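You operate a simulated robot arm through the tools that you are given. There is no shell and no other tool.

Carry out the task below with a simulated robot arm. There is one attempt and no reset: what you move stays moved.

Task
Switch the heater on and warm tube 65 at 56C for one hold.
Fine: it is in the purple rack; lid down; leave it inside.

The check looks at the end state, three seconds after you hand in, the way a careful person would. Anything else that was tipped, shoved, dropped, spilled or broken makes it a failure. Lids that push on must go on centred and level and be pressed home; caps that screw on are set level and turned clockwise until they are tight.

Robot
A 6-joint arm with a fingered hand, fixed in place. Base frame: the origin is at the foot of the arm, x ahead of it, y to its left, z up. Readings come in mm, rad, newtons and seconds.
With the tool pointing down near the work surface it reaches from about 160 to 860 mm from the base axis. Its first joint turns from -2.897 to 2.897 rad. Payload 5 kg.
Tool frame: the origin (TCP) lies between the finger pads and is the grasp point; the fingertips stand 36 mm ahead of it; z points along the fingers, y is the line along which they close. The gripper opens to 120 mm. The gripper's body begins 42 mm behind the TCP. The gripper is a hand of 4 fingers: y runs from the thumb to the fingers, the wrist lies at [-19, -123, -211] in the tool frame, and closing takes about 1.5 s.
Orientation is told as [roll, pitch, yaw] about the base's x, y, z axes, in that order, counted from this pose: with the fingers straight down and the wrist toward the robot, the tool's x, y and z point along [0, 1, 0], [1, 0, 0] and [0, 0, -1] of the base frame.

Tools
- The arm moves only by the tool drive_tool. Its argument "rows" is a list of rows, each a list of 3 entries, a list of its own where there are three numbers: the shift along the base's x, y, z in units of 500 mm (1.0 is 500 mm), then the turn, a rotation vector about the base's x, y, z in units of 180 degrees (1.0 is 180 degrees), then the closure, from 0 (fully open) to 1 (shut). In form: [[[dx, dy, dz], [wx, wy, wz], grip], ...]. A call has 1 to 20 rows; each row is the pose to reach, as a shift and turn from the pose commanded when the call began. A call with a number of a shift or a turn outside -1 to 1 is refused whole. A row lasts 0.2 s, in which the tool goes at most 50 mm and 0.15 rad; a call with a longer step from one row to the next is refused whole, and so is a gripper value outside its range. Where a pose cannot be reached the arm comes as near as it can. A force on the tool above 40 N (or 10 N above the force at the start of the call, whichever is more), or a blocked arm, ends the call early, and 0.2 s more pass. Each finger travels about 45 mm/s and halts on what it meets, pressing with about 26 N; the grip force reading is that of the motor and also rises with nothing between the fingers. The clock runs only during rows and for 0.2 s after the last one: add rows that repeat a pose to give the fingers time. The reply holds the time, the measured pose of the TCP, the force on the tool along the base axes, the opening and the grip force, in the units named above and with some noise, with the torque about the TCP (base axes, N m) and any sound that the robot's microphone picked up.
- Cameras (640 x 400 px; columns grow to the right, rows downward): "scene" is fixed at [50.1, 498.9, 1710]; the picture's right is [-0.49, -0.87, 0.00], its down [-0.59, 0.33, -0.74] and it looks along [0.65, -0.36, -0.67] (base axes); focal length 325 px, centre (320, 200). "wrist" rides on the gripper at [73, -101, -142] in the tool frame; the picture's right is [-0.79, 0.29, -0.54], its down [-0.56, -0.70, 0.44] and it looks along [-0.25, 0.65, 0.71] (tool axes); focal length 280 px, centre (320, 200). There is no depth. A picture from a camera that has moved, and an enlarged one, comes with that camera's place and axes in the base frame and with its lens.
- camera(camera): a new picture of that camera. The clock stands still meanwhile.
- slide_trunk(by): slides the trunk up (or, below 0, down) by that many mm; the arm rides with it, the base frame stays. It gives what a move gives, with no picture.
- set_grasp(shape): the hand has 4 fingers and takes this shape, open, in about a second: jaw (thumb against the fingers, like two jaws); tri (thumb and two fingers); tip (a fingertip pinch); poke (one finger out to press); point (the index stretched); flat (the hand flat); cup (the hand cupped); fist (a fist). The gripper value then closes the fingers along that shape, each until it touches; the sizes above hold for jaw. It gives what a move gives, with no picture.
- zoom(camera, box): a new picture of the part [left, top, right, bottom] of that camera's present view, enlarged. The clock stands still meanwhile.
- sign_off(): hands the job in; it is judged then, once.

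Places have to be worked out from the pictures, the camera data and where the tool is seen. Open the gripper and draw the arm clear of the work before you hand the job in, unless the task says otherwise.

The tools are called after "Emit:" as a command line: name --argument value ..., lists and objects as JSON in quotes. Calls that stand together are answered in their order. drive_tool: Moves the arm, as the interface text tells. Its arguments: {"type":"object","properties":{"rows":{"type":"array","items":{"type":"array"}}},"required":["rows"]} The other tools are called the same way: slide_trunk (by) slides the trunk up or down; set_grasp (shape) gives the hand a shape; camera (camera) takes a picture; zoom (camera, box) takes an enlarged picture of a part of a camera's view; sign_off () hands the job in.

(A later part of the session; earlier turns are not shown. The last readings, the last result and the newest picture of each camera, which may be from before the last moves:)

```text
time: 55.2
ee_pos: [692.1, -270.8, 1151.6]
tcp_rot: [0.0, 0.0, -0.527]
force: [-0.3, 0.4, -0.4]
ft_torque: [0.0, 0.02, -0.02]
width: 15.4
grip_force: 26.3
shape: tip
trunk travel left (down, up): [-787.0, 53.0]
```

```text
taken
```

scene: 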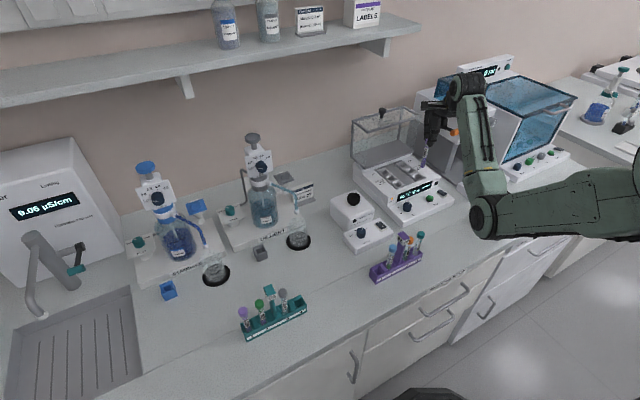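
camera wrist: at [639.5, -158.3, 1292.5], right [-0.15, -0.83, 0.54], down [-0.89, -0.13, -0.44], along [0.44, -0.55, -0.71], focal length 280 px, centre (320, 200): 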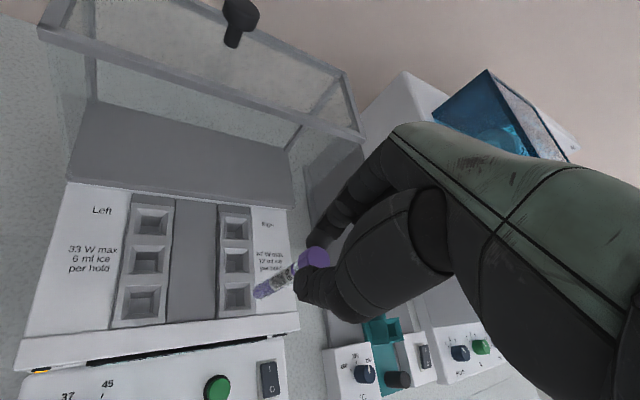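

The tube is near the right block. I zoom in to refine the hole positions and the tube-bottom position.

Emit:
zoom --camera "wrist" --box '[200, 200, 344, 320]'

Emit:
zoom --camera "scene" --box '[380, 135, 444, 195]'

```text
3.33 times, centred on (272, 260) of wrist
camera zoom: at [639.5, -158.3, 1292.5], right [-0.15, -0.83, 0.54], down [-0.89, -0.13, -0.44], along [0.44, -0.55, -0.71], focal length 935 px, centre (480, 0)
```

zoom: 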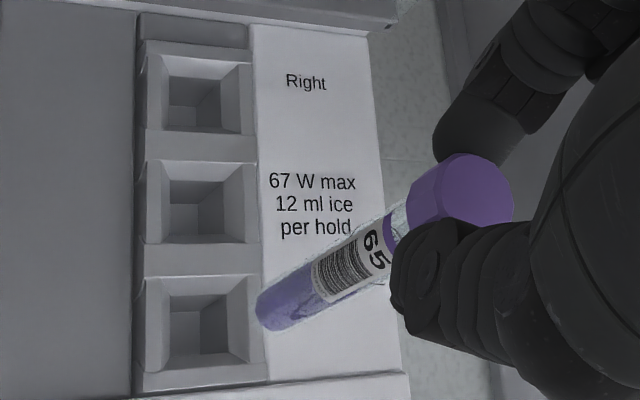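

```text
6.67 times, centred on (412, 165) of scene
camera zoom: at [50.1, 498.9, 1710.0], right [-0.49, -0.87, 0.0], down [-0.59, 0.33, -0.74], along [0.65, -0.36, -0.67], focal length 2166 px, centre (-293, 433)
```

zoom: 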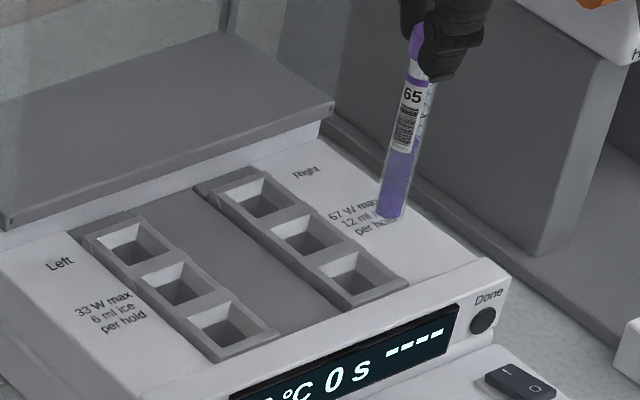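

The right-front hole refines to (693.3,-267,974); the tube's bottom hangs ~3 mm toward -x of the TCP axis. I shift +3.4 mm x and +3.5 mm y and lower until the tube end is just above the hole.

Emit:
drive_tool --rows '[[[0.0068, 0.007, 0], [0, 0, 0], 0.95], [[0.0068, 0.007, -0.03], [0, 0, 0], 0.95], [[0.0068, 0.007, -0.06], [0, 0, 0], 0.95], [[0.0068, 0.007, -0.08], [0, 0, 0], 0.95], [[0.0068, 0.007, -0.08], [0, 0, 0], 0.95]]'

Emit:
zoom --camera "wrist" --box '[200, 200, 344, 320]'

Emit:
zoom --camera "scene" --box '[390, 145, 446, 190]'

```text
time: 56.4
ee_pos: [694.0, -266.6, 1110.1]
tcp_rot: [0.0, 0.001, -0.526]
force: [0.2, 0.0, 0.9]
ft_torque: [-0.02, 0.01, 0.01]
width: 15.1
grip_force: 25.8
shape: tip
trunk travel left (down, up): [-787.0, 53.0]
```

```text
3.33 times, centred on (272, 260) of wrist
camera zoom: at [643.3, -154.9, 1252.1], right [-0.15, -0.83, 0.54], down [-0.89, -0.13, -0.44], along [0.44, -0.55, -0.71], focal length 935 px, centre (480, 0)
```

zoom: 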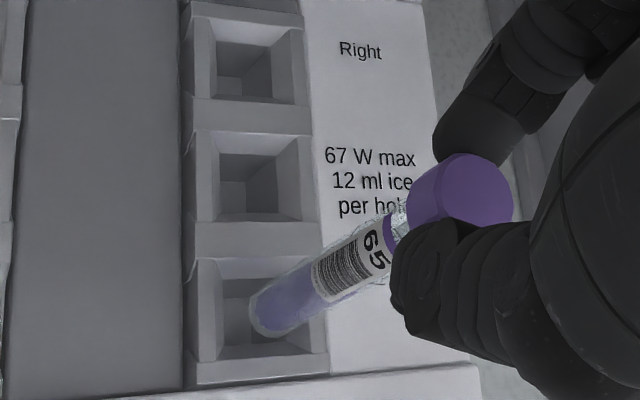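

```text
8.89 times, centred on (418, 168) of scene
camera zoom: at [50.1, 498.9, 1710.0], right [-0.49, -0.87, 0.0], down [-0.59, 0.33, -0.74], along [0.65, -0.36, -0.67], focal length 2889 px, centre (-551, 489)
```

zoom: 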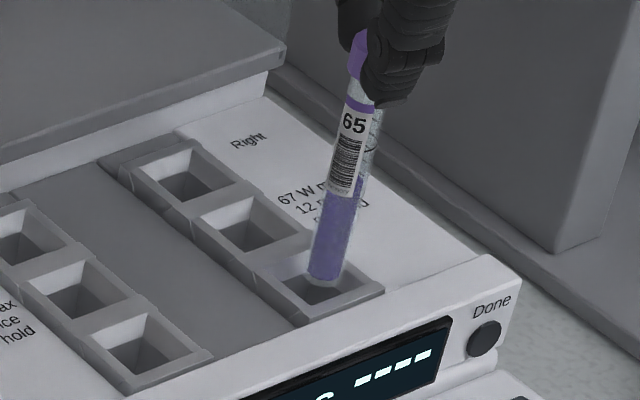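

The tube end is hovering over the hole opening; both views say the hole centre lies about +4 mm x, -3 mm y from the tube end. I shift and lower 8 mm more, then check.

Emit:
drive_tool --rows '[[[0.008, -0.005, 0], [0, 0, 0], 0.95], [[0.008, -0.005, -0.008], [0, 0, 0], 0.95], [[0.008, -0.005, -0.016], [0, 0, 0], 0.95], [[0.008, -0.005, -0.016], [0, 0, 0], 0.95]]'

Emit:
zoom --camera "wrist" --box '[220, 240, 316, 320]'

Emit:
zoom --camera "scene" --box '[400, 155, 440, 190]'

```text
time: 57.4
ee_pos: [698.6, -270.2, 1102.3]
tcp_rot: [-0.002, -0.001, -0.527]
force: [-0.1, 1.2, -0.2]
ft_torque: [0.05, 0.06, 0.02]
width: 15.3
grip_force: 26.2
shape: tip
trunk travel left (down, up): [-787.0, 53.0]
```

```text
5.00 times, centred on (268, 280) of wrist
camera zoom: at [647.6, -157.5, 1243.7], right [-0.15, -0.83, 0.54], down [-0.89, -0.13, -0.44], along [0.44, -0.55, -0.71], focal length 1402 px, centre (580, -200)
```

zoom: 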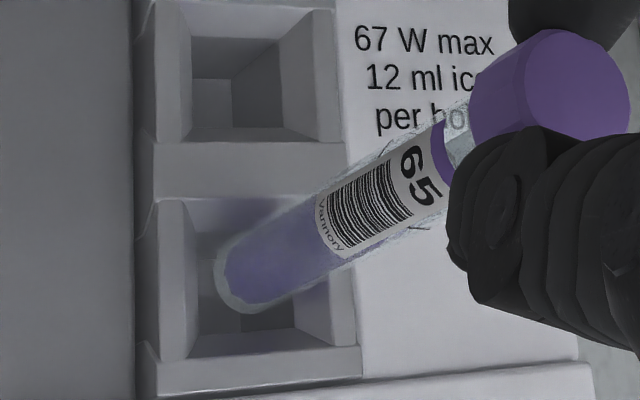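

```text
11.43 times, centred on (420, 172) of scene
camera zoom: at [50.1, 498.9, 1710.0], right [-0.49, -0.87, 0.0], down [-0.59, 0.33, -0.74], along [0.65, -0.36, -0.67], focal length 3714 px, centre (-823, 514)
```

zoom: 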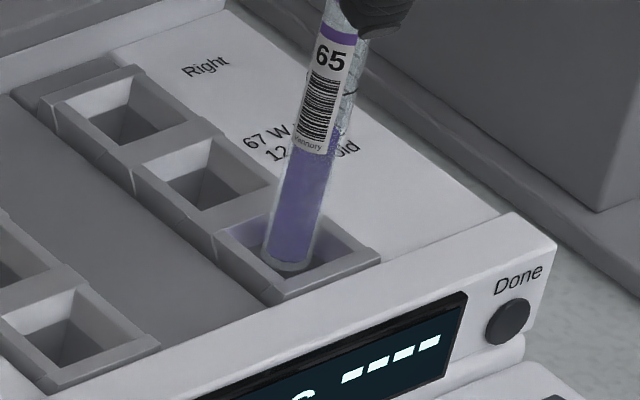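

The tube end is at the opening, with about -2.5 mm y left to correct. I shift that and lower 25 mm in small steps; a jam would show as force.

Emit:
drive_tool --rows '[[[0.001, -0.005, 0], [0, 0, 0], 0.95], [[0.001, -0.005, -0.01], [0, 0, 0], 0.95], [[0.001, -0.005, -0.02], [0, 0, 0], 0.95], [[0.001, -0.005, -0.03], [0, 0, 0], 0.95], [[0.001, -0.005, -0.04], [0, 0, 0], 0.95], [[0.001, -0.005, -0.05], [0, 0, 0], 0.95]]'

Emit:
zoom --camera "wrist" --box '[220, 240, 316, 320]'

Emit:
zoom --camera "scene" --box '[400, 155, 440, 190]'

```text
time: 58.8
ee_pos: [699.2, -273.2, 1076.6]
tcp_rot: [-0.001, 0.001, -0.527]
force: [-1.6, 1.3, 0.5]
ft_torque: [0.13, 0.13, -0.02]
width: 15.2
grip_force: 25.7
shape: tip
trunk travel left (down, up): [-787.0, 53.0]
```

```text
5.00 times, centred on (268, 280) of wrist
camera zoom: at [648.0, -159.9, 1219.3], right [-0.15, -0.83, 0.54], down [-0.89, -0.13, -0.44], along [0.44, -0.55, -0.71], focal length 1402 px, centre (580, -200)
```

zoom: 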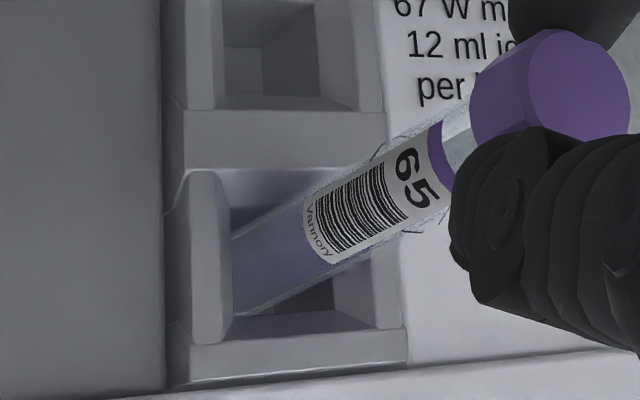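

```text
11.43 times, centred on (420, 172) of scene
camera zoom: at [50.1, 498.9, 1710.0], right [-0.49, -0.87, 0.0], down [-0.59, 0.33, -0.74], along [0.65, -0.36, -0.67], focal length 3714 px, centre (-823, 514)
```

zoom: 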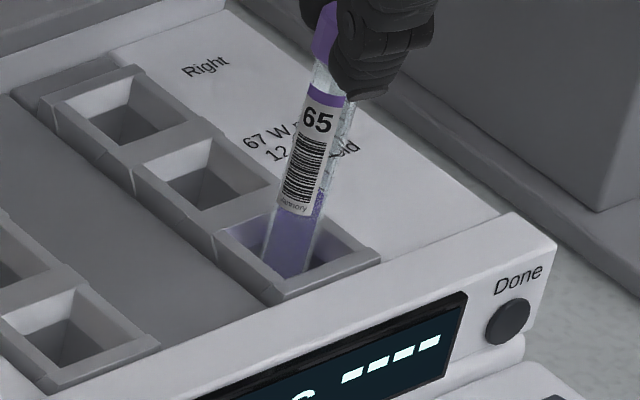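

The tube is sliding in with only ~2 N side force (pushing -x,+y). I relax by 1 mm that way and continue down until it seats.

Emit:
drive_tool --rows '[[[-0.003, 0.003, 0], [0, 0, 0], 0.95], [[-0.003, 0.003, -0.01], [0, 0, 0], 0.95], [[-0.003, 0.003, -0.02], [0, 0, 0], 0.95], [[-0.003, 0.003, -0.028], [0, 0, 0], 0.95], [[-0.003, 0.003, -0.036], [0, 0, 0], 0.95]]'

Emit:
zoom --camera "scene" --box '[400, 155, 440, 190]'

```text
time: 60.0
ee_pos: [700.7, -271.7, 1071.1]
tcp_rot: [0.004, -0.024, -0.528]
force: [-3.7, 2.5, 23.8]
ft_torque: [0.17, 0.29, 0.0]
width: 16.7
grip_force: 25.6
shape: tip
trunk travel left (down, up): [-787.0, 53.0]
stopped in row 5: the force on the tool passed its limit at 42 N (the readings are from after the stop); the commanded pose is now the measured one
```

```text
11.43 times, centred on (420, 172) of scene
camera zoom: at [50.1, 498.9, 1710.0], right [-0.49, -0.87, 0.0], down [-0.59, 0.33, -0.74], along [0.65, -0.36, -0.67], focal length 3714 px, centre (-823, 514)
```

zoom: 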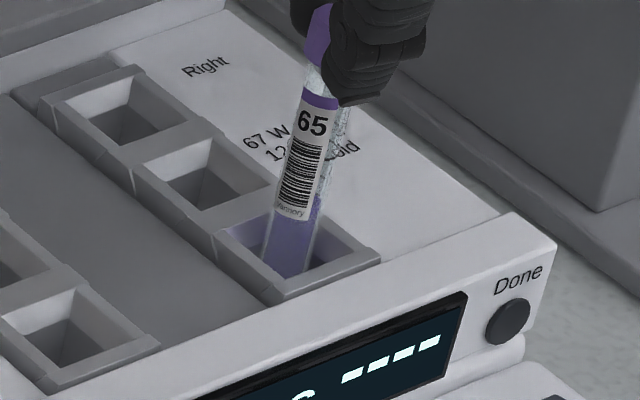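

Contact at TCP z≈1074, with the tube ~28 mm into the well. I need to know whether that's the floor or a ledge, so I look closely at the empty wells and at this one.

Emit:
zoom --camera "wrist" --box '[220, 225, 300, 325]'

Emit:
zoom --camera "wrist" --box '[80, 190, 240, 310]'

Emit:
zoom --camera "scene" --box '[376, 160, 424, 195]'

```text
4.00 times, centred on (260, 275) of wrist
camera zoom: at [647.3, -158.3, 1212.3], right [-0.16, -0.82, 0.55], down [-0.88, -0.14, -0.46], along [0.45, -0.55, -0.7], focal length 1122 px, centre (560, -100)
```

zoom: 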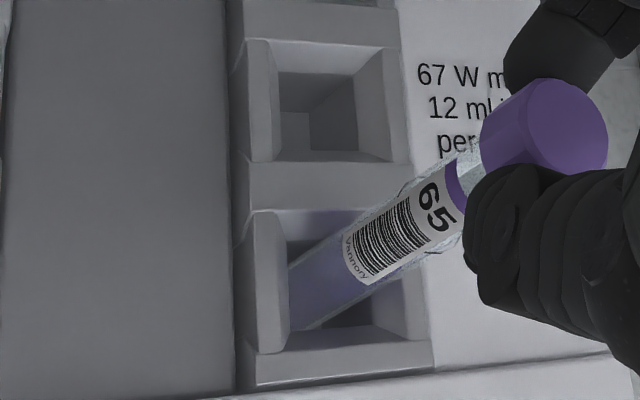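

```text
3.33 times, centred on (160, 250) of wrist
camera zoom: at [647.3, -158.3, 1212.3], right [-0.16, -0.82, 0.55], down [-0.88, -0.14, -0.46], along [0.45, -0.55, -0.7], focal length 935 px, centre (853, 33)
```

zoom: 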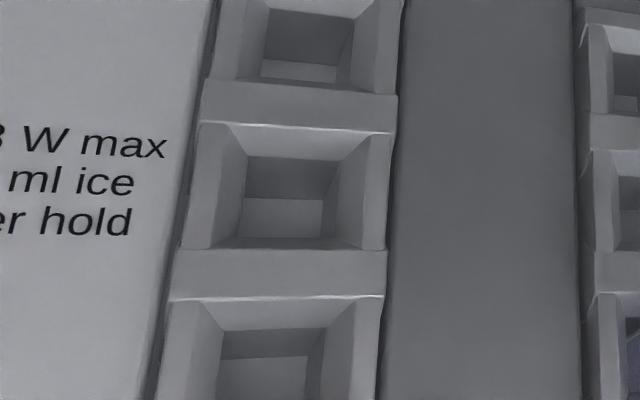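

```text
11.43 times, centred on (400, 178) of scene
camera zoom: at [50.1, 498.9, 1710.0], right [-0.49, -0.87, 0.0], down [-0.59, 0.33, -0.74], along [0.65, -0.36, -0.67], focal length 3714 px, centre (-594, 457)
```

zoom: 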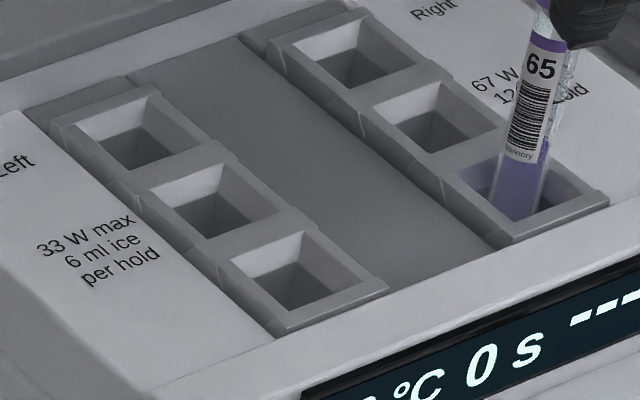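

The wells have a ~10 mm funnel and a ~30 mm shaft, so the tube may be rubbing the +x/-y wall rather than sitting on the floor. I back off a few mm, recentre by about (-3.5,+3) mm, restore the level, and feel the forces.

Emit:
drive_tool --rows '[[[0, 0, 0.012], [0, 0.0076, 0], 0.95], [[-0.003, 0.003, 0.014], [-0.001, 0.0076, 0], 0.95], [[-0.007, 0.006, 0.014], [-0.001, 0.0076, 0], 0.95], [[-0.007, 0.006, 0.014], [-0.001, 0.0076, 0], 0.95]]'

Emit:
zoom --camera "wrist" --box '[220, 225, 300, 325]'

Emit:
zoom --camera "scene" --box '[400, 155, 440, 190]'

```text
time: 61.0
ee_pos: [697.4, -268.8, 1074.3]
tcp_rot: [-0.012, 0.005, -0.528]
force: [0.7, 1.2, 4.2]
ft_torque: [-0.01, -0.07, 0.0]
width: 16.3
grip_force: 25.9
shape: tip
trunk travel left (down, up): [-787.0, 53.0]
```

```text
4.00 times, centred on (260, 275) of wrist
camera zoom: at [647.4, -155.4, 1215.5], right [-0.14, -0.82, 0.55], down [-0.89, -0.14, -0.43], along [0.43, -0.55, -0.71], focal length 1122 px, centre (560, -100)
```

zoom: 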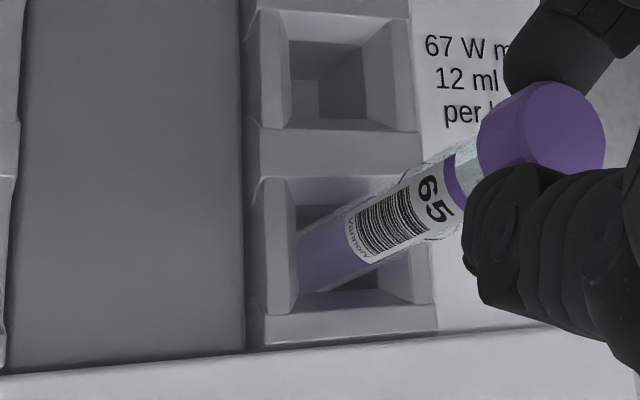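

```text
11.43 times, centred on (420, 172) of scene
camera zoom: at [50.1, 498.9, 1710.0], right [-0.49, -0.87, 0.0], down [-0.59, 0.33, -0.74], along [0.65, -0.36, -0.67], focal length 3714 px, centre (-823, 514)
```

zoom: 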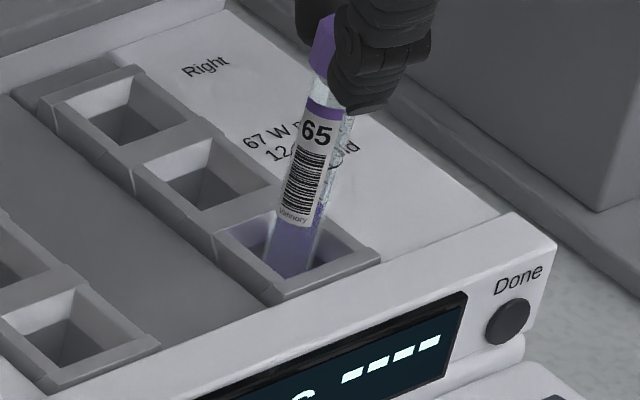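

Contact persists at the same height after recentring, which hints at the floor. I test once more: lift 4 mm, shift 3 mm in -x, and lower gently to see whether the contact height changes.

Emit:
drive_tool --rows '[[[0, 0, 0.008], [0.003, -0.001, 0], 0.95], [[-0.006, 0, 0.008], [0.003, -0.001, 0], 0.95], [[-0.006, 0, 0.004], [0.003, -0.001, 0], 0.95], [[-0.006, 0, 0.0], [0.003, -0.001, 0], 0.95], [[-0.006, 0, -0.003], [0.003, -0.001, 0], 0.95]]'

Emit:
zoom --camera "scene" --box '[400, 155, 440, 190]'

```text
time: 62.2
ee_pos: [695.4, -269.5, 1073.9]
tcp_rot: [-0.003, 0.006, -0.527]
force: [0.8, -0.2, 6.9]
ft_torque: [0.02, -0.08, 0.02]
width: 15.9
grip_force: 26.2
shape: tip
trunk travel left (down, up): [-787.0, 53.0]
```

```text
11.43 times, centred on (420, 172) of scene
camera zoom: at [50.1, 498.9, 1710.0], right [-0.49, -0.87, 0.0], down [-0.59, 0.33, -0.74], along [0.65, -0.36, -0.67], focal length 3714 px, centre (-823, 514)
```

zoom: 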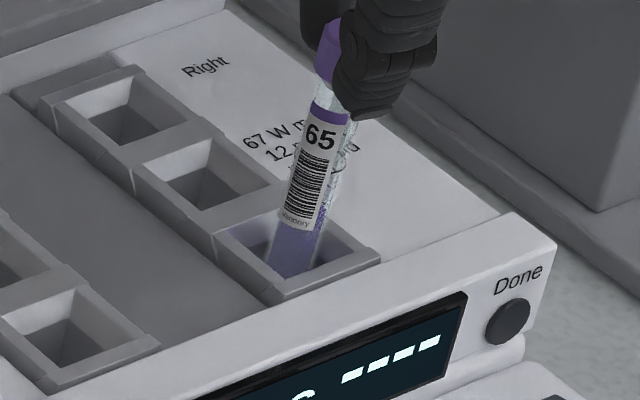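

Contact is at the same height with no side force, so the tube is resting on the well floor. I ease up 1 mm, open the fingers slightly and watch whether it settles.

Emit:
drive_tool --rows '[[[0, 0, 0.002], [0, 0, 0], 0.95], [[0, 0, 0.002], [0, 0, 0], 0.85], [[0, 0, 0.002], [0, 0, 0], 0.78], [[0, 0, 0.002], [0, 0, 0], 0.74], [[0, 0, 0.002], [0, 0, 0], 0.74]]'

Emit:
zoom --camera "scene" --box '[400, 145, 448, 190]'

Emit:
zoom --camera "wrist" --box '[220, 205, 348, 325]'

```text
time: 63.4
ee_pos: [694.7, -269.1, 1072.0]
tcp_rot: [-0.004, 0.009, -0.527]
force: [0.1, 0.2, -0.5]
ft_torque: [0.0, 0.01, 0.01]
width: 30.7
grip_force: 0.1
shape: tip
trunk travel left (down, up): [-787.0, 53.0]
```

```text
8.89 times, centred on (424, 168) of scene
camera zoom: at [50.1, 498.9, 1710.0], right [-0.49, -0.87, 0.0], down [-0.59, 0.33, -0.74], along [0.65, -0.36, -0.67], focal length 2889 px, centre (-604, 489)
```

zoom: 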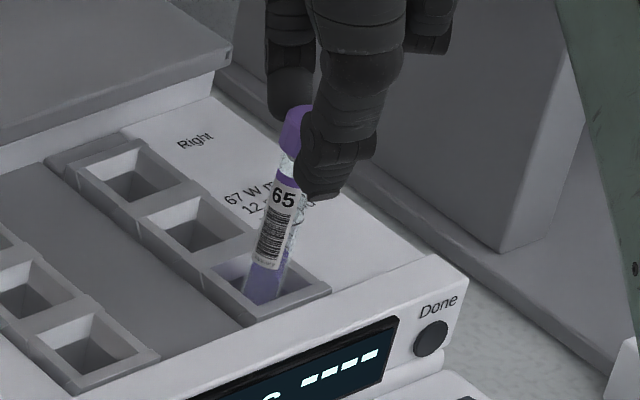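

```text
3.33 times, centred on (284, 265) of wrist
camera zoom: at [644.4, -157.0, 1214.9], right [-0.14, -0.83, 0.54], down [-0.89, -0.13, -0.44], along [0.43, -0.55, -0.72], focal length 935 px, centre (440, -17)
```

zoom: 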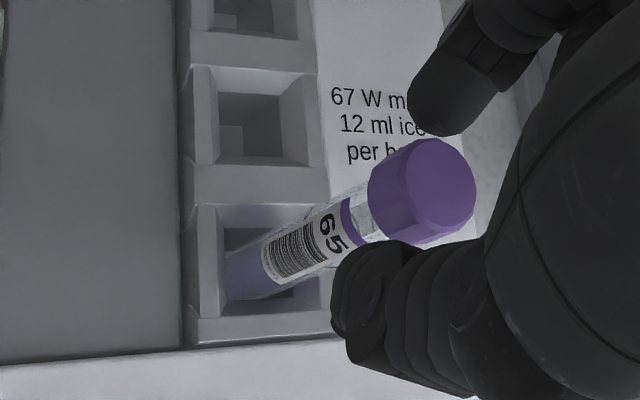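

After release the tube dropped another ~7 mm, so it is now down on the floor of the well. I open a bit more and rise straight up to inspect.

Emit:
drive_tool --rows '[[[0, 0, 0], [0, 0, 0], 0.66], [[0, 0, 0], [0, 0, 0], 0.66], [[0, 0, 0.03], [0, 0, 0], 0.66], [[0, 0, 0.08], [0, 0, 0], 0.66], [[0, 0, 0.14], [0, 0, 0], 0.66], [[0, 0, 0.2], [0, 0, 0], 0.66], [[0, 0, 0.2], [0, 0, 0], 0.66]]'

Emit:
camera --camera "wrist"

Emit:
zoom --camera "scene" --box '[370, 130, 450, 210]'

```text
time: 65.0
ee_pos: [695.5, -269.8, 1173.9]
tcp_rot: [-0.002, 0.009, -0.528]
force: [0.3, 0.7, 0.1]
ft_torque: [0.0, -0.01, 0.0]
width: 40.2
grip_force: 0.1
shape: tip
trunk travel left (down, up): [-787.0, 53.0]
```

```text
taken
camera wrist: at [643.7, -158.0, 1316.4], right [-0.14, -0.83, 0.54], down [-0.89, -0.13, -0.44], along [0.43, -0.55, -0.72], focal length 280 px, centre (320, 200)
```

wrist: 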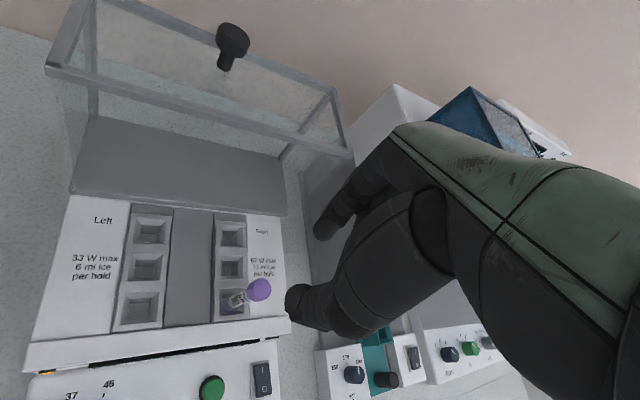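

```text
5.00 times, centred on (410, 170) of scene
camera zoom: at [50.1, 498.9, 1710.0], right [-0.49, -0.87, 0.0], down [-0.59, 0.33, -0.74], along [0.65, -0.36, -0.67], focal length 1625 px, centre (-130, 350)
```

zoom: 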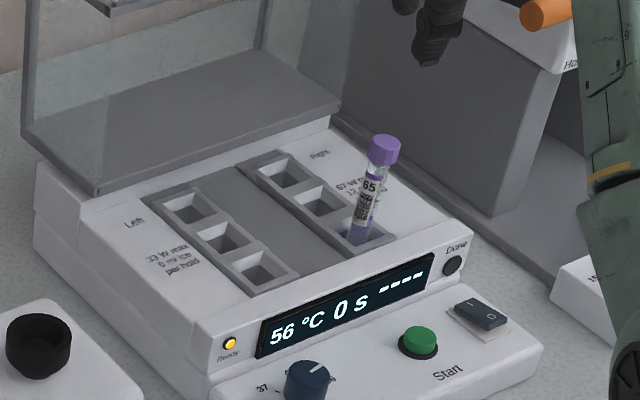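

The display reads 56 °C with Ready lit, and tube 65 stands upright in the right-front well. I check how deep it sits.

Emit:
zoom --camera "scene" --box '[404, 150, 436, 185]'

Emit:
zoom --camera "wrist" --box '[200, 210, 296, 330]'

Emit:
zoom --camera "wrist" --box '[40, 0, 360, 240]'

Emit:
zoom --camera "scene" --box '[340, 90, 440, 180]'

```text
11.43 times, centred on (420, 168) of scene
camera zoom: at [50.1, 498.9, 1710.0], right [-0.49, -0.87, 0.0], down [-0.59, 0.33, -0.74], along [0.65, -0.36, -0.67], focal length 3714 px, centre (-823, 571)
```

zoom: 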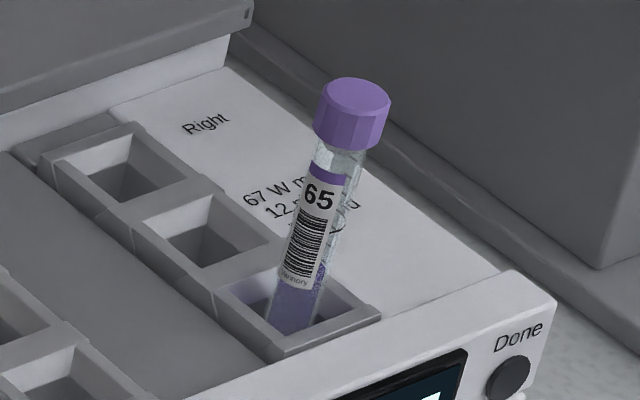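

```text
3.33 times, centred on (248, 270) of wrist
camera zoom: at [643.7, -158.0, 1316.4], right [-0.14, -0.83, 0.54], down [-0.89, -0.13, -0.44], along [0.43, -0.55, -0.72], focal length 935 px, centre (560, -33)
```

zoom: 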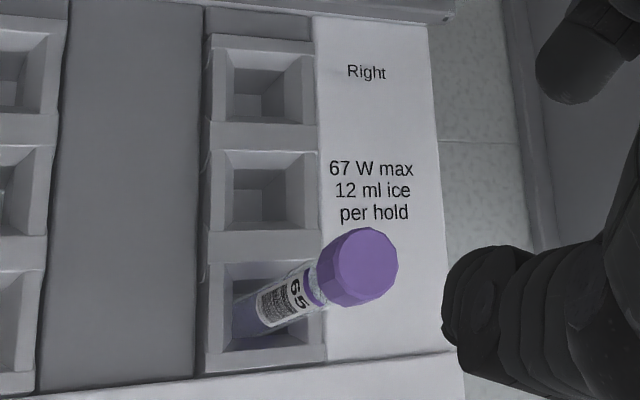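

```text
1.67 times, centred on (200, 120) of wrist
camera zoom: at [643.7, -158.0, 1316.4], right [-0.14, -0.83, 0.54], down [-0.89, -0.13, -0.44], along [0.43, -0.55, -0.72], focal length 467 px, centre (520, 333)
```

zoom: 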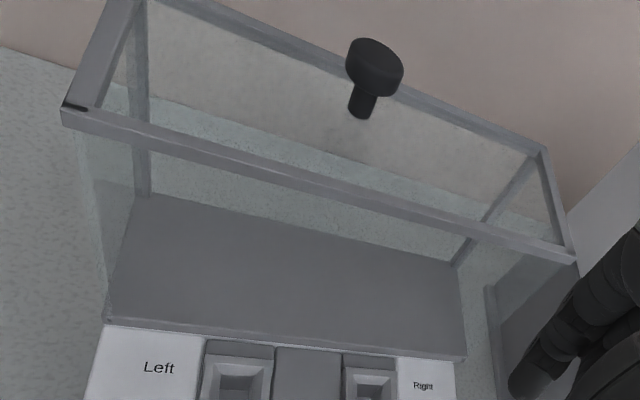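

```text
4.44 times, centred on (390, 135) of scene
camera zoom: at [50.1, 498.9, 1710.0], right [-0.49, -0.87, 0.0], down [-0.59, 0.33, -0.74], along [0.65, -0.36, -0.67], focal length 1444 px, centre (9, 489)
```

zoom: 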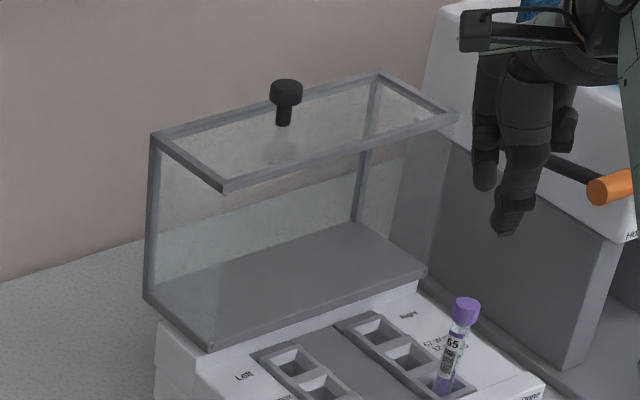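

The tube sits about 35 mm deep, upright, at 56 °C. Next is the lid: its knob head is at (860,-204.5,1175), on the panel that becomes the front when the lid swings 90° forward about a hinge near (797,997). I'll cage the knob between thumb and index with the hand pitched 45° forward and guide it along the arc. First I back away and return to yaw 0.

Emit:
drive_tool --rows '[[[-0.02, 0.02, 0.04], [0, 0, 0.034], 0.62], [[-0.05, 0.05, 0.08], [0, 0, 0.068], 0.62], [[-0.08, 0.08, 0.12], [0, 0, 0.102], 0.62], [[-0.11, 0.11, 0.15], [0, 0, 0.136], 0.62], [[-0.11, 0.13, 0.16], [0, 0, 0.168], 0.62], [[-0.11, 0.13, 0.16], [0, 0, 0.168], 0.62]]'

```text
time: 66.4
ee_pos: [640.8, -203.7, 1254.1]
tcp_rot: [-0.003, 0.01, 0.002]
force: [0.0, 0.8, -0.8]
ft_torque: [0.02, 0.0, 0.03]
width: 45.3
grip_force: 0.0
shape: tip
trunk travel left (down, up): [-787.0, 53.0]
```

Now I pitch the hand 45° forward (rotation about -y) in place.

Emit:
drive_tool --rows '[[[0, 0, 0], [0, -0.042, 0], 0.62], [[0, 0, 0], [0, -0.084, 0], 0.62], [[0, 0, 0], [0, -0.126, 0], 0.62], [[0, 0, 0], [0, -0.168, 0], 0.62], [[0, 0, 0], [0, -0.21, 0], 0.62], [[0, 0, 0], [0, -0.253, 0], 0.62], [[0, 0, 0], [0, -0.253, 0], 0.62]]'

Emit:
camera --camera "scene"

Emit:
camera --camera "wrist"

```text
time: 68.0
ee_pos: [641.5, -203.5, 1253.6]
tcp_rot: [-0.003, -0.789, -0.001]
force: [0.1, 0.2, -0.8]
ft_torque: [-0.02, -0.01, 0.01]
width: 45.6
grip_force: 0.0
shape: tip
trunk travel left (down, up): [-787.0, 53.0]
```

```text
taken
```

scene: 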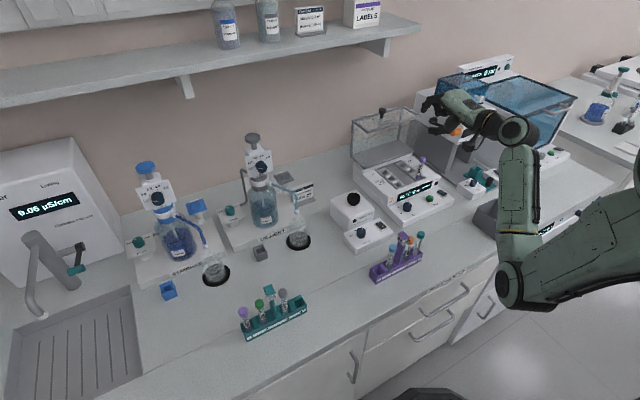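

```text
taken
camera wrist: at [467.1, -132.4, 1281.6], right [-0.18, -0.79, 0.59], down [-0.18, -0.56, -0.81], along [0.97, -0.25, -0.04], focal length 280 px, centre (320, 200)
```

wrist: 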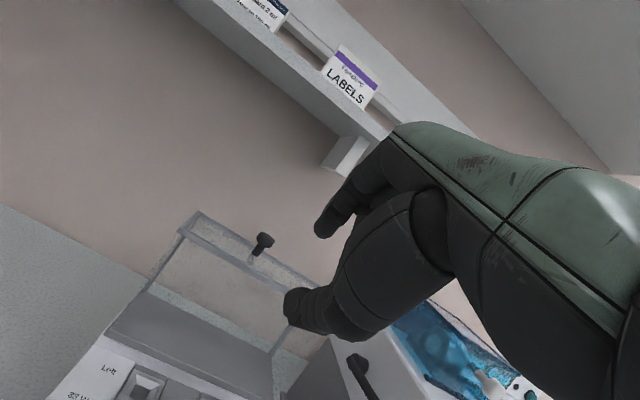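

The pitched pose is reached and the knob is where predicted. I approach to the pre-grasp point on the 45° line, about 60 mm short of the knob.

Emit:
drive_tool --rows '[[[0.08, -0.002, 0], [0, 0, 0], 0.62], [[0.16, -0.002, -0.01], [0, 0, 0], 0.62], [[0.24, -0.002, -0.02], [0, 0, 0], 0.62], [[0.311, -0.002, -0.031], [0, 0, 0], 0.62], [[0.311, -0.002, -0.031], [0, 0, 0], 0.62]]'

Emit:
camera --camera "wrist"

Emit:
zoom --camera "scene" --box '[340, 60, 500, 160]'

```text
time: 69.2
ee_pos: [795.2, -204.2, 1240.1]
tcp_rot: [-0.003, -0.787, 0.001]
force: [-0.3, -0.2, 0.1]
ft_torque: [-0.01, -0.01, 0.02]
width: 45.1
grip_force: 0.1
shape: tip
trunk travel left (down, up): [-787.0, 53.0]
```

```text
taken
camera wrist: at [621.7, -132.1, 1268.8], right [-0.18, -0.79, 0.59], down [-0.18, -0.56, -0.81], along [0.97, -0.25, -0.04], focal length 280 px, centre (320, 200)
```

wrist: 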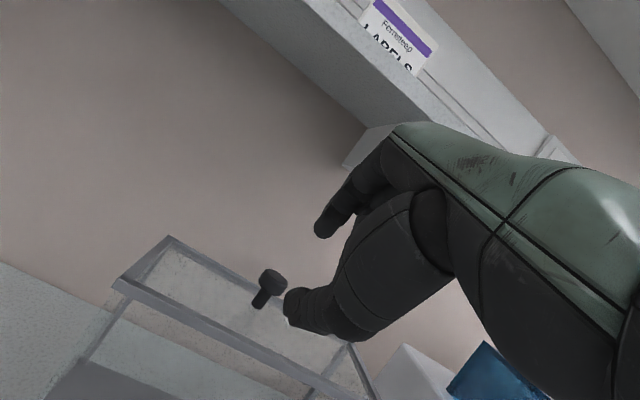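

```text
4.00 times, centred on (420, 110) of scene
camera zoom: at [50.1, 498.9, 1710.0], right [-0.49, -0.87, 0.0], down [-0.59, 0.33, -0.74], along [0.65, -0.36, -0.67], focal length 1300 px, centre (-80, 560)
```

zoom: 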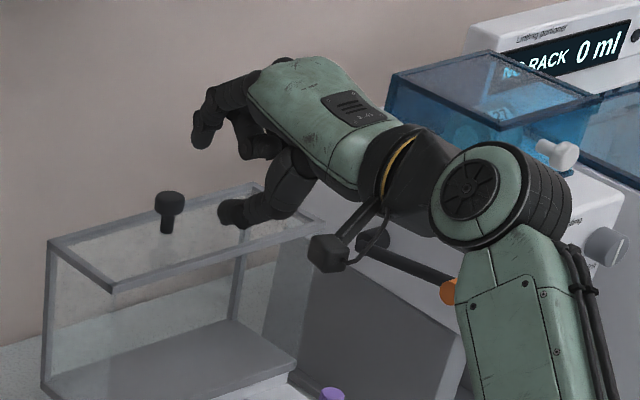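

The knob lies ahead between the fingertips. I zoom to verify centring before the final approach.

Emit:
zoom --camera "wrist" --box '[220, 210, 380, 350]'

```text
2.86 times, centred on (300, 280) of wrist
camera zoom: at [621.7, -132.1, 1268.8], right [-0.18, -0.79, 0.59], down [-0.18, -0.56, -0.81], along [0.97, -0.25, -0.04], focal length 801 px, centre (377, -29)
```

zoom: 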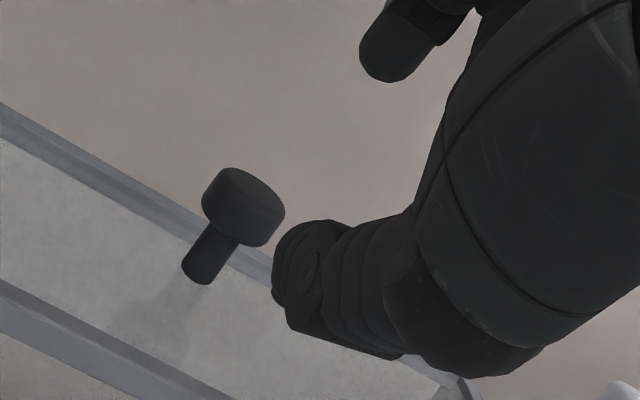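

The knob is within ~2 mm of the hand's centreline. I advance 60 mm along the 45° line with the fingers open around it.

Emit:
drive_tool --rows '[[[0.025, 0.003, -0.025], [0, 0, 0], 0.62], [[0.045, 0.003, -0.045], [0, 0, 0], 0.62], [[0.065, 0.003, -0.065], [0, 0, 0], 0.62], [[0.078, 0.003, -0.078], [0, 0, 0], 0.62], [[0.085, 0.003, -0.085], [0, 0, 0], 0.62], [[0.085, 0.003, -0.085], [0, 0, 0], 0.62]]'

Emit:
zoom --camera "wrist" --box '[220, 190, 380, 330]'

Emit:
zoom --camera "scene" --box '[345, 80, 425, 150]'

```text
time: 70.6
ee_pos: [836.9, -204.0, 1197.5]
tcp_rot: [-0.004, -0.79, 0.0]
force: [-0.9, 0.4, 2.7]
ft_torque: [0.06, 0.03, -0.02]
width: 44.8
grip_force: 0.1
shape: tip
trunk travel left (down, up): [-787.0, 53.0]
```

```text
2.86 times, centred on (300, 260) of wrist
camera zoom: at [665.0, -131.6, 1225.2], right [-0.18, -0.79, 0.59], down [-0.18, -0.56, -0.81], along [0.97, -0.25, -0.04], focal length 801 px, centre (377, 29)
```

zoom: 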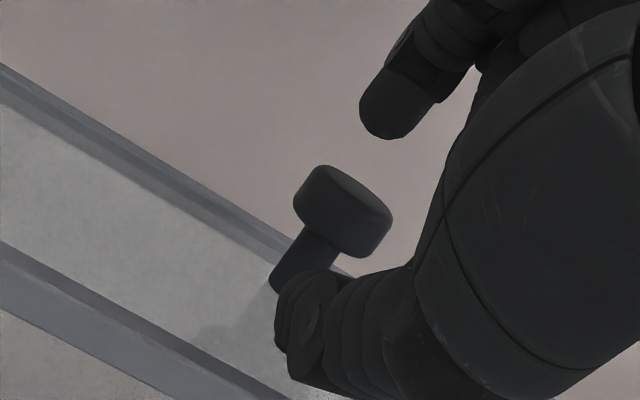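

```text
5.71 times, centred on (385, 115) of scene
camera zoom: at [50.1, 498.9, 1710.0], right [-0.49, -0.87, 0.0], down [-0.59, 0.33, -0.74], along [0.65, -0.36, -0.67], focal length 1857 px, centre (-51, 686)
```

zoom: 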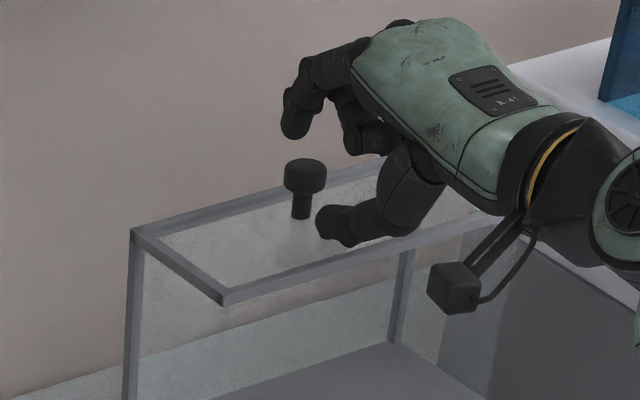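

The fingers surround the knob, but a 2.7 N upward force suggests the thumb tip grazes the glass. I raise 6 mm and close the gap to about 31 mm to cage the knob head.

Emit:
drive_tool --rows '[[[0, 0, 0.012], [0, 0, 0], 0.62], [[0, 0, 0.012], [0, 0, 0], 0.68], [[0, 0, 0.012], [0, 0, 0], 0.74], [[0, 0, 0.012], [0, 0, 0], 0.74], [[0, 0, 0.012], [0, 0, 0], 0.74]]'

Emit:
zoom --camera "wrist" --box '[220, 190, 380, 330]'

Emit:
zoom --camera "scene" --box '[365, 90, 413, 130]'

```text
time: 71.8
ee_pos: [838.7, -203.7, 1202.2]
tcp_rot: [-0.004, -0.787, 0.0]
force: [0.3, 0.7, -1.5]
ft_torque: [-0.01, -0.01, 0.0]
width: 31.5
grip_force: 0.1
shape: tip
trunk travel left (down, up): [-787.0, 53.0]
```

```text
2.86 times, centred on (300, 260) of wrist
camera zoom: at [665.2, -131.8, 1230.5], right [-0.18, -0.79, 0.59], down [-0.18, -0.56, -0.81], along [0.97, -0.25, -0.04], focal length 801 px, centre (377, 29)
```

zoom: 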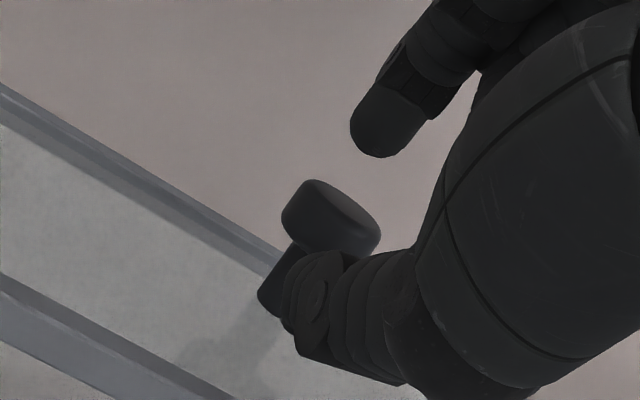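

```text
10.00 times, centred on (389, 110) of scene
camera zoom: at [50.1, 498.9, 1710.0], right [-0.49, -0.87, 0.0], down [-0.59, 0.33, -0.74], along [0.65, -0.36, -0.67], focal length 3250 px, centre (-370, 1100)
```

zoom: 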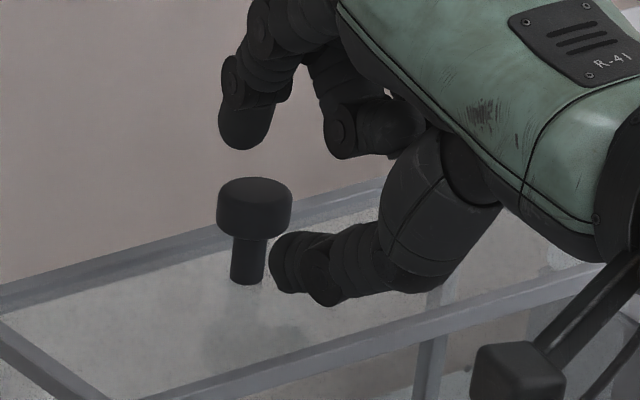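

The head is caged, but at 45° the index tip would only catch the head's top edge. I'll back off a little, reduce the pitch to ~28° so the index sits deeper behind the head, and re-approach.

Emit:
drive_tool --rows '[[[-0.024, 0, 0.028], [0, 0, 0], 0.62], [[-0.016, 0, 0.044], [0, 0.035, 0], 0.62], [[-0.01, 0, 0.044], [0, 0.07, 0], 0.62], [[-0.008, 0, 0.04], [0, 0.0944, 0], 0.62], [[0.004, 0, 0.018], [0, 0.0944, 0], 0.62], [[0.015, 0, -0.003], [0, 0.0944, 0], 0.62], [[0.015, 0, -0.003], [0, 0.0944, 0], 0.74], [[0.015, 0, -0.003], [0, 0.0944, 0], 0.74], [[0.015, 0, -0.003], [0, 0.0944, 0], 0.74]]'

Emit:
zoom --camera "wrist" --box '[220, 190, 380, 330]'

Emit:
zoom --camera "scene" --box '[365, 90, 413, 130]'

```text
time: 73.8
ee_pos: [845.9, -202.1, 1199.6]
tcp_rot: [-0.003, -0.49, 0.001]
force: [0.2, 0.0, 0.7]
ft_torque: [0.04, -0.01, -0.03]
width: 31.4
grip_force: 0.0
shape: tip
trunk travel left (down, up): [-787.0, 53.0]
```

```text
2.86 times, centred on (300, 260) of wrist
camera zoom: at [688.4, -131.7, 1276.6], right [0.0, -0.79, 0.62], down [-0.41, -0.56, -0.72], along [0.91, -0.25, -0.32], focal length 801 px, centre (377, 29)
```

zoom: 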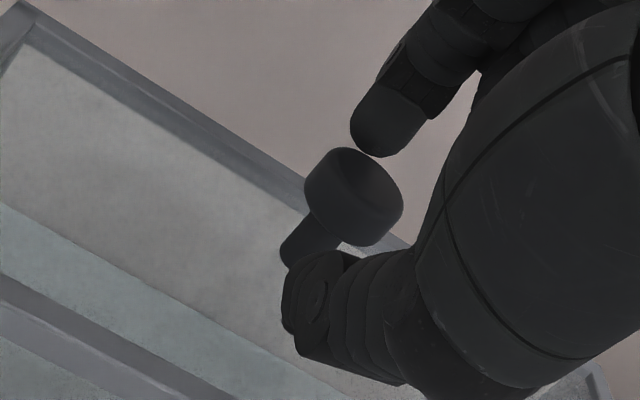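

```text
10.00 times, centred on (389, 110) of scene
camera zoom: at [50.1, 498.9, 1710.0], right [-0.49, -0.87, 0.0], down [-0.59, 0.33, -0.74], along [0.65, -0.36, -0.67], focal length 3250 px, centre (-370, 1100)
```

zoom: 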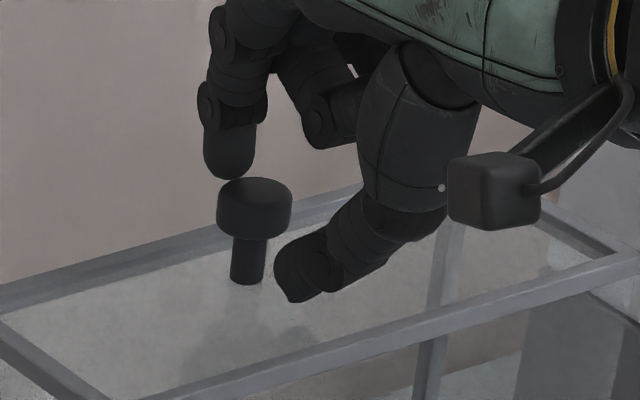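

The index overlaps the head only slightly and the thumb nearly touches the glass. A steeper hand (about 10° pitch) will let both tips straddle the knob fore and aft right down to the stem, so I lift, rotate, and come down again.

Emit:
drive_tool --rows '[[[0, 0, 0.03], [0, 0, 0], 0.62], [[0.008, 0, 0.044], [0, 0.04, 0], 0.62], [[0.016, -0.002, 0.044], [0, 0.08, 0], 0.62], [[0.024, -0.004, 0.036], [0, 0.1, 0], 0.62], [[0.024, -0.004, 0.01], [0, 0.1, 0], 0.62], [[0.024, -0.004, -0.01], [0, 0.1, 0], 0.62], [[0.024, -0.004, -0.018], [0, 0.1, 0], 0.62], [[0.024, -0.004, -0.018], [0, 0.1, 0], 0.62]]'

Emit:
zoom --camera "wrist" --box '[220, 190, 380, 330]'

Emit:
zoom --camera "scene" --box '[365, 90, 413, 130]'

```text
time: 75.6
ee_pos: [856.6, -205.8, 1191.2]
tcp_rot: [-0.002, -0.176, 0.001]
force: [-0.2, 0.2, -0.2]
ft_torque: [0.0, 0.02, 0.02]
width: 45.3
grip_force: 0.0
shape: tip
trunk travel left (down, up): [-787.0, 53.0]
```

```text
2.86 times, centred on (300, 260) of wrist
camera zoom: at [731.8, -134.0, 1313.2], right [0.19, -0.79, 0.59], down [-0.61, -0.56, -0.56], along [0.77, -0.25, -0.59], focal length 801 px, centre (377, 29)
```

zoom: 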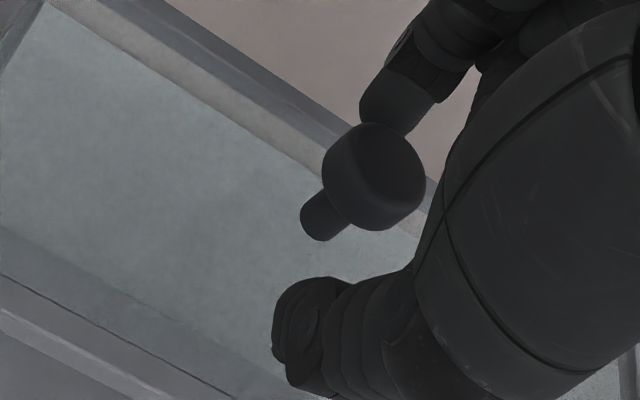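

```text
10.00 times, centred on (389, 110) of scene
camera zoom: at [50.1, 498.9, 1710.0], right [-0.49, -0.87, 0.0], down [-0.59, 0.33, -0.74], along [0.65, -0.36, -0.67], focal length 3250 px, centre (-370, 1100)
```

zoom: 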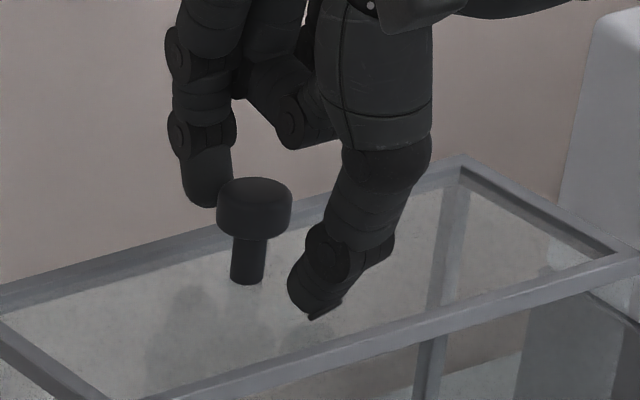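

Now the index is clearly behind the head and the thumb in front. I close the gap to ~31 mm and pull along the first 20° of the computed arc, slowly.

Emit:
drive_tool --rows '[[[0, 0, 0], [0, 0, 0], 0.74], [[0, 0, 0], [0, 0, 0], 0.74], [[-0.0163, 0, 0.0055], [0, -0.0055, 0], 0.74], [[-0.0326, 0, 0.0104], [0, -0.0111, 0], 0.74], [[-0.0495, 0, 0.0145], [0, -0.0166, 0], 0.74], [[-0.0664, 0, 0.018], [0, -0.0222, 0], 0.74], [[-0.0833, 0, 0.0205], [0, -0.0277, 0], 0.74], [[-0.1002, 0, 0.0224], [0, -0.0333, 0], 0.74], [[-0.1175, 0, 0.024], [0, -0.0388, 0], 0.74], [[-0.1348, 0, 0.0248], [0, -0.0444, 0], 0.74]]'

Emit:
zoom --camera "scene" --box '[340, 70, 460, 170]'

Emit:
zoom --camera "wrist" --box '[220, 190, 380, 330]'

```text
time: 77.8
ee_pos: [790.0, -204.3, 1204.2]
tcp_rot: [-0.004, -0.314, 0.0]
force: [0.8, -0.9, 0.5]
ft_torque: [0.0, 0.0, -0.01]
width: 31.8
grip_force: 0.0
shape: tip
trunk travel left (down, up): [-787.0, 53.0]
```

```text
4.00 times, centred on (400, 120) of scene
camera zoom: at [50.1, 498.9, 1710.0], right [-0.49, -0.87, 0.0], down [-0.59, 0.33, -0.74], along [0.65, -0.36, -0.67], focal length 1300 px, centre (0, 520)
```

zoom: 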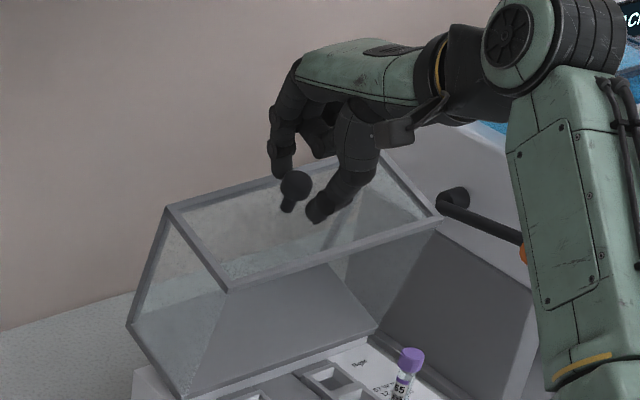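

```text
2.86 times, centred on (300, 260) of wrist
camera zoom: at [649.1, -133.5, 1307.2], right [0.1, -0.79, 0.61], down [-0.53, -0.56, -0.64], along [0.84, -0.25, -0.47], focal length 801 px, centre (377, 29)
```

zoom: 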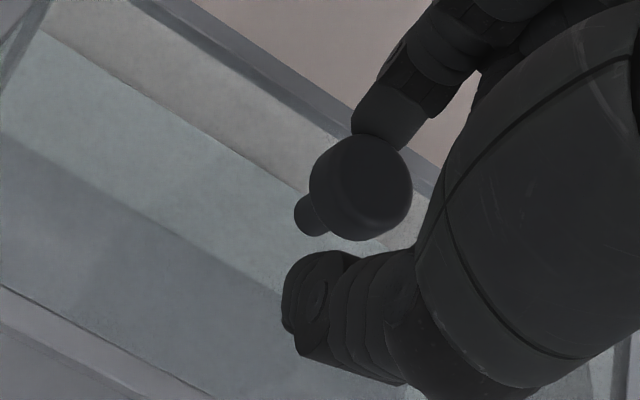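

The lid has followed to about 20° exactly where predicted, with negligible force. I continue to 40°.

Emit:
drive_tool --rows '[[[-0.0174, 0, -0.0004], [0, -0.0055, 0], 0.74], [[-0.0346, 0, -0.0014], [0, -0.0111, 0], 0.74], [[-0.0516, 0, -0.0032], [0, -0.0167, 0], 0.74], [[-0.0684, 0, -0.0054], [0, -0.0222, 0], 0.74], [[-0.0858, 0, -0.0082], [0, -0.029, 0], 0.74], [[-0.1032, 0, -0.0114], [0, -0.0361, 0], 0.74], [[-0.12, 0, -0.0156], [0, -0.043, 0], 0.74], [[-0.1366, 0, -0.0206], [0, -0.05, 0], 0.74]]'

Emit:
zoom --camera "scene" --box '[340, 80, 460, 180]'

Emit:
zoom --camera "wrist" --box '[220, 190, 380, 330]'

```text
time: 79.6
ee_pos: [721.6, -204.5, 1194.1]
tcp_rot: [-0.004, -0.474, 0.0]
force: [-0.3, 0.4, 0.1]
ft_torque: [0.01, 0.01, -0.03]
width: 31.6
grip_force: 0.0
shape: tip
trunk travel left (down, up): [-787.0, 53.0]
```

```text
4.00 times, centred on (400, 130) of scene
camera zoom: at [50.1, 498.9, 1710.0], right [-0.49, -0.87, 0.0], down [-0.59, 0.33, -0.74], along [0.65, -0.36, -0.67], focal length 1300 px, centre (0, 480)
```

zoom: 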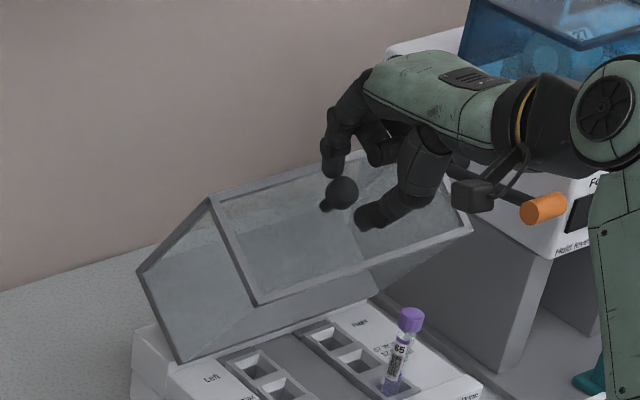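

```text
2.86 times, centred on (300, 260) of wrist
camera zoom: at [566.1, -134.5, 1273.8], right [0.01, -0.79, 0.62], down [-0.42, -0.56, -0.71], along [0.91, -0.25, -0.34], focal length 801 px, centre (377, 29)
```

zoom: 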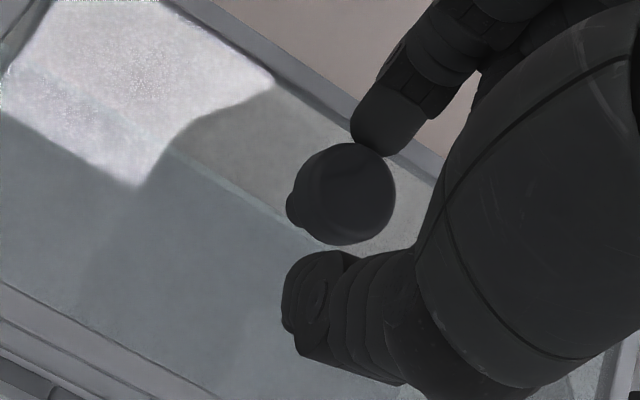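

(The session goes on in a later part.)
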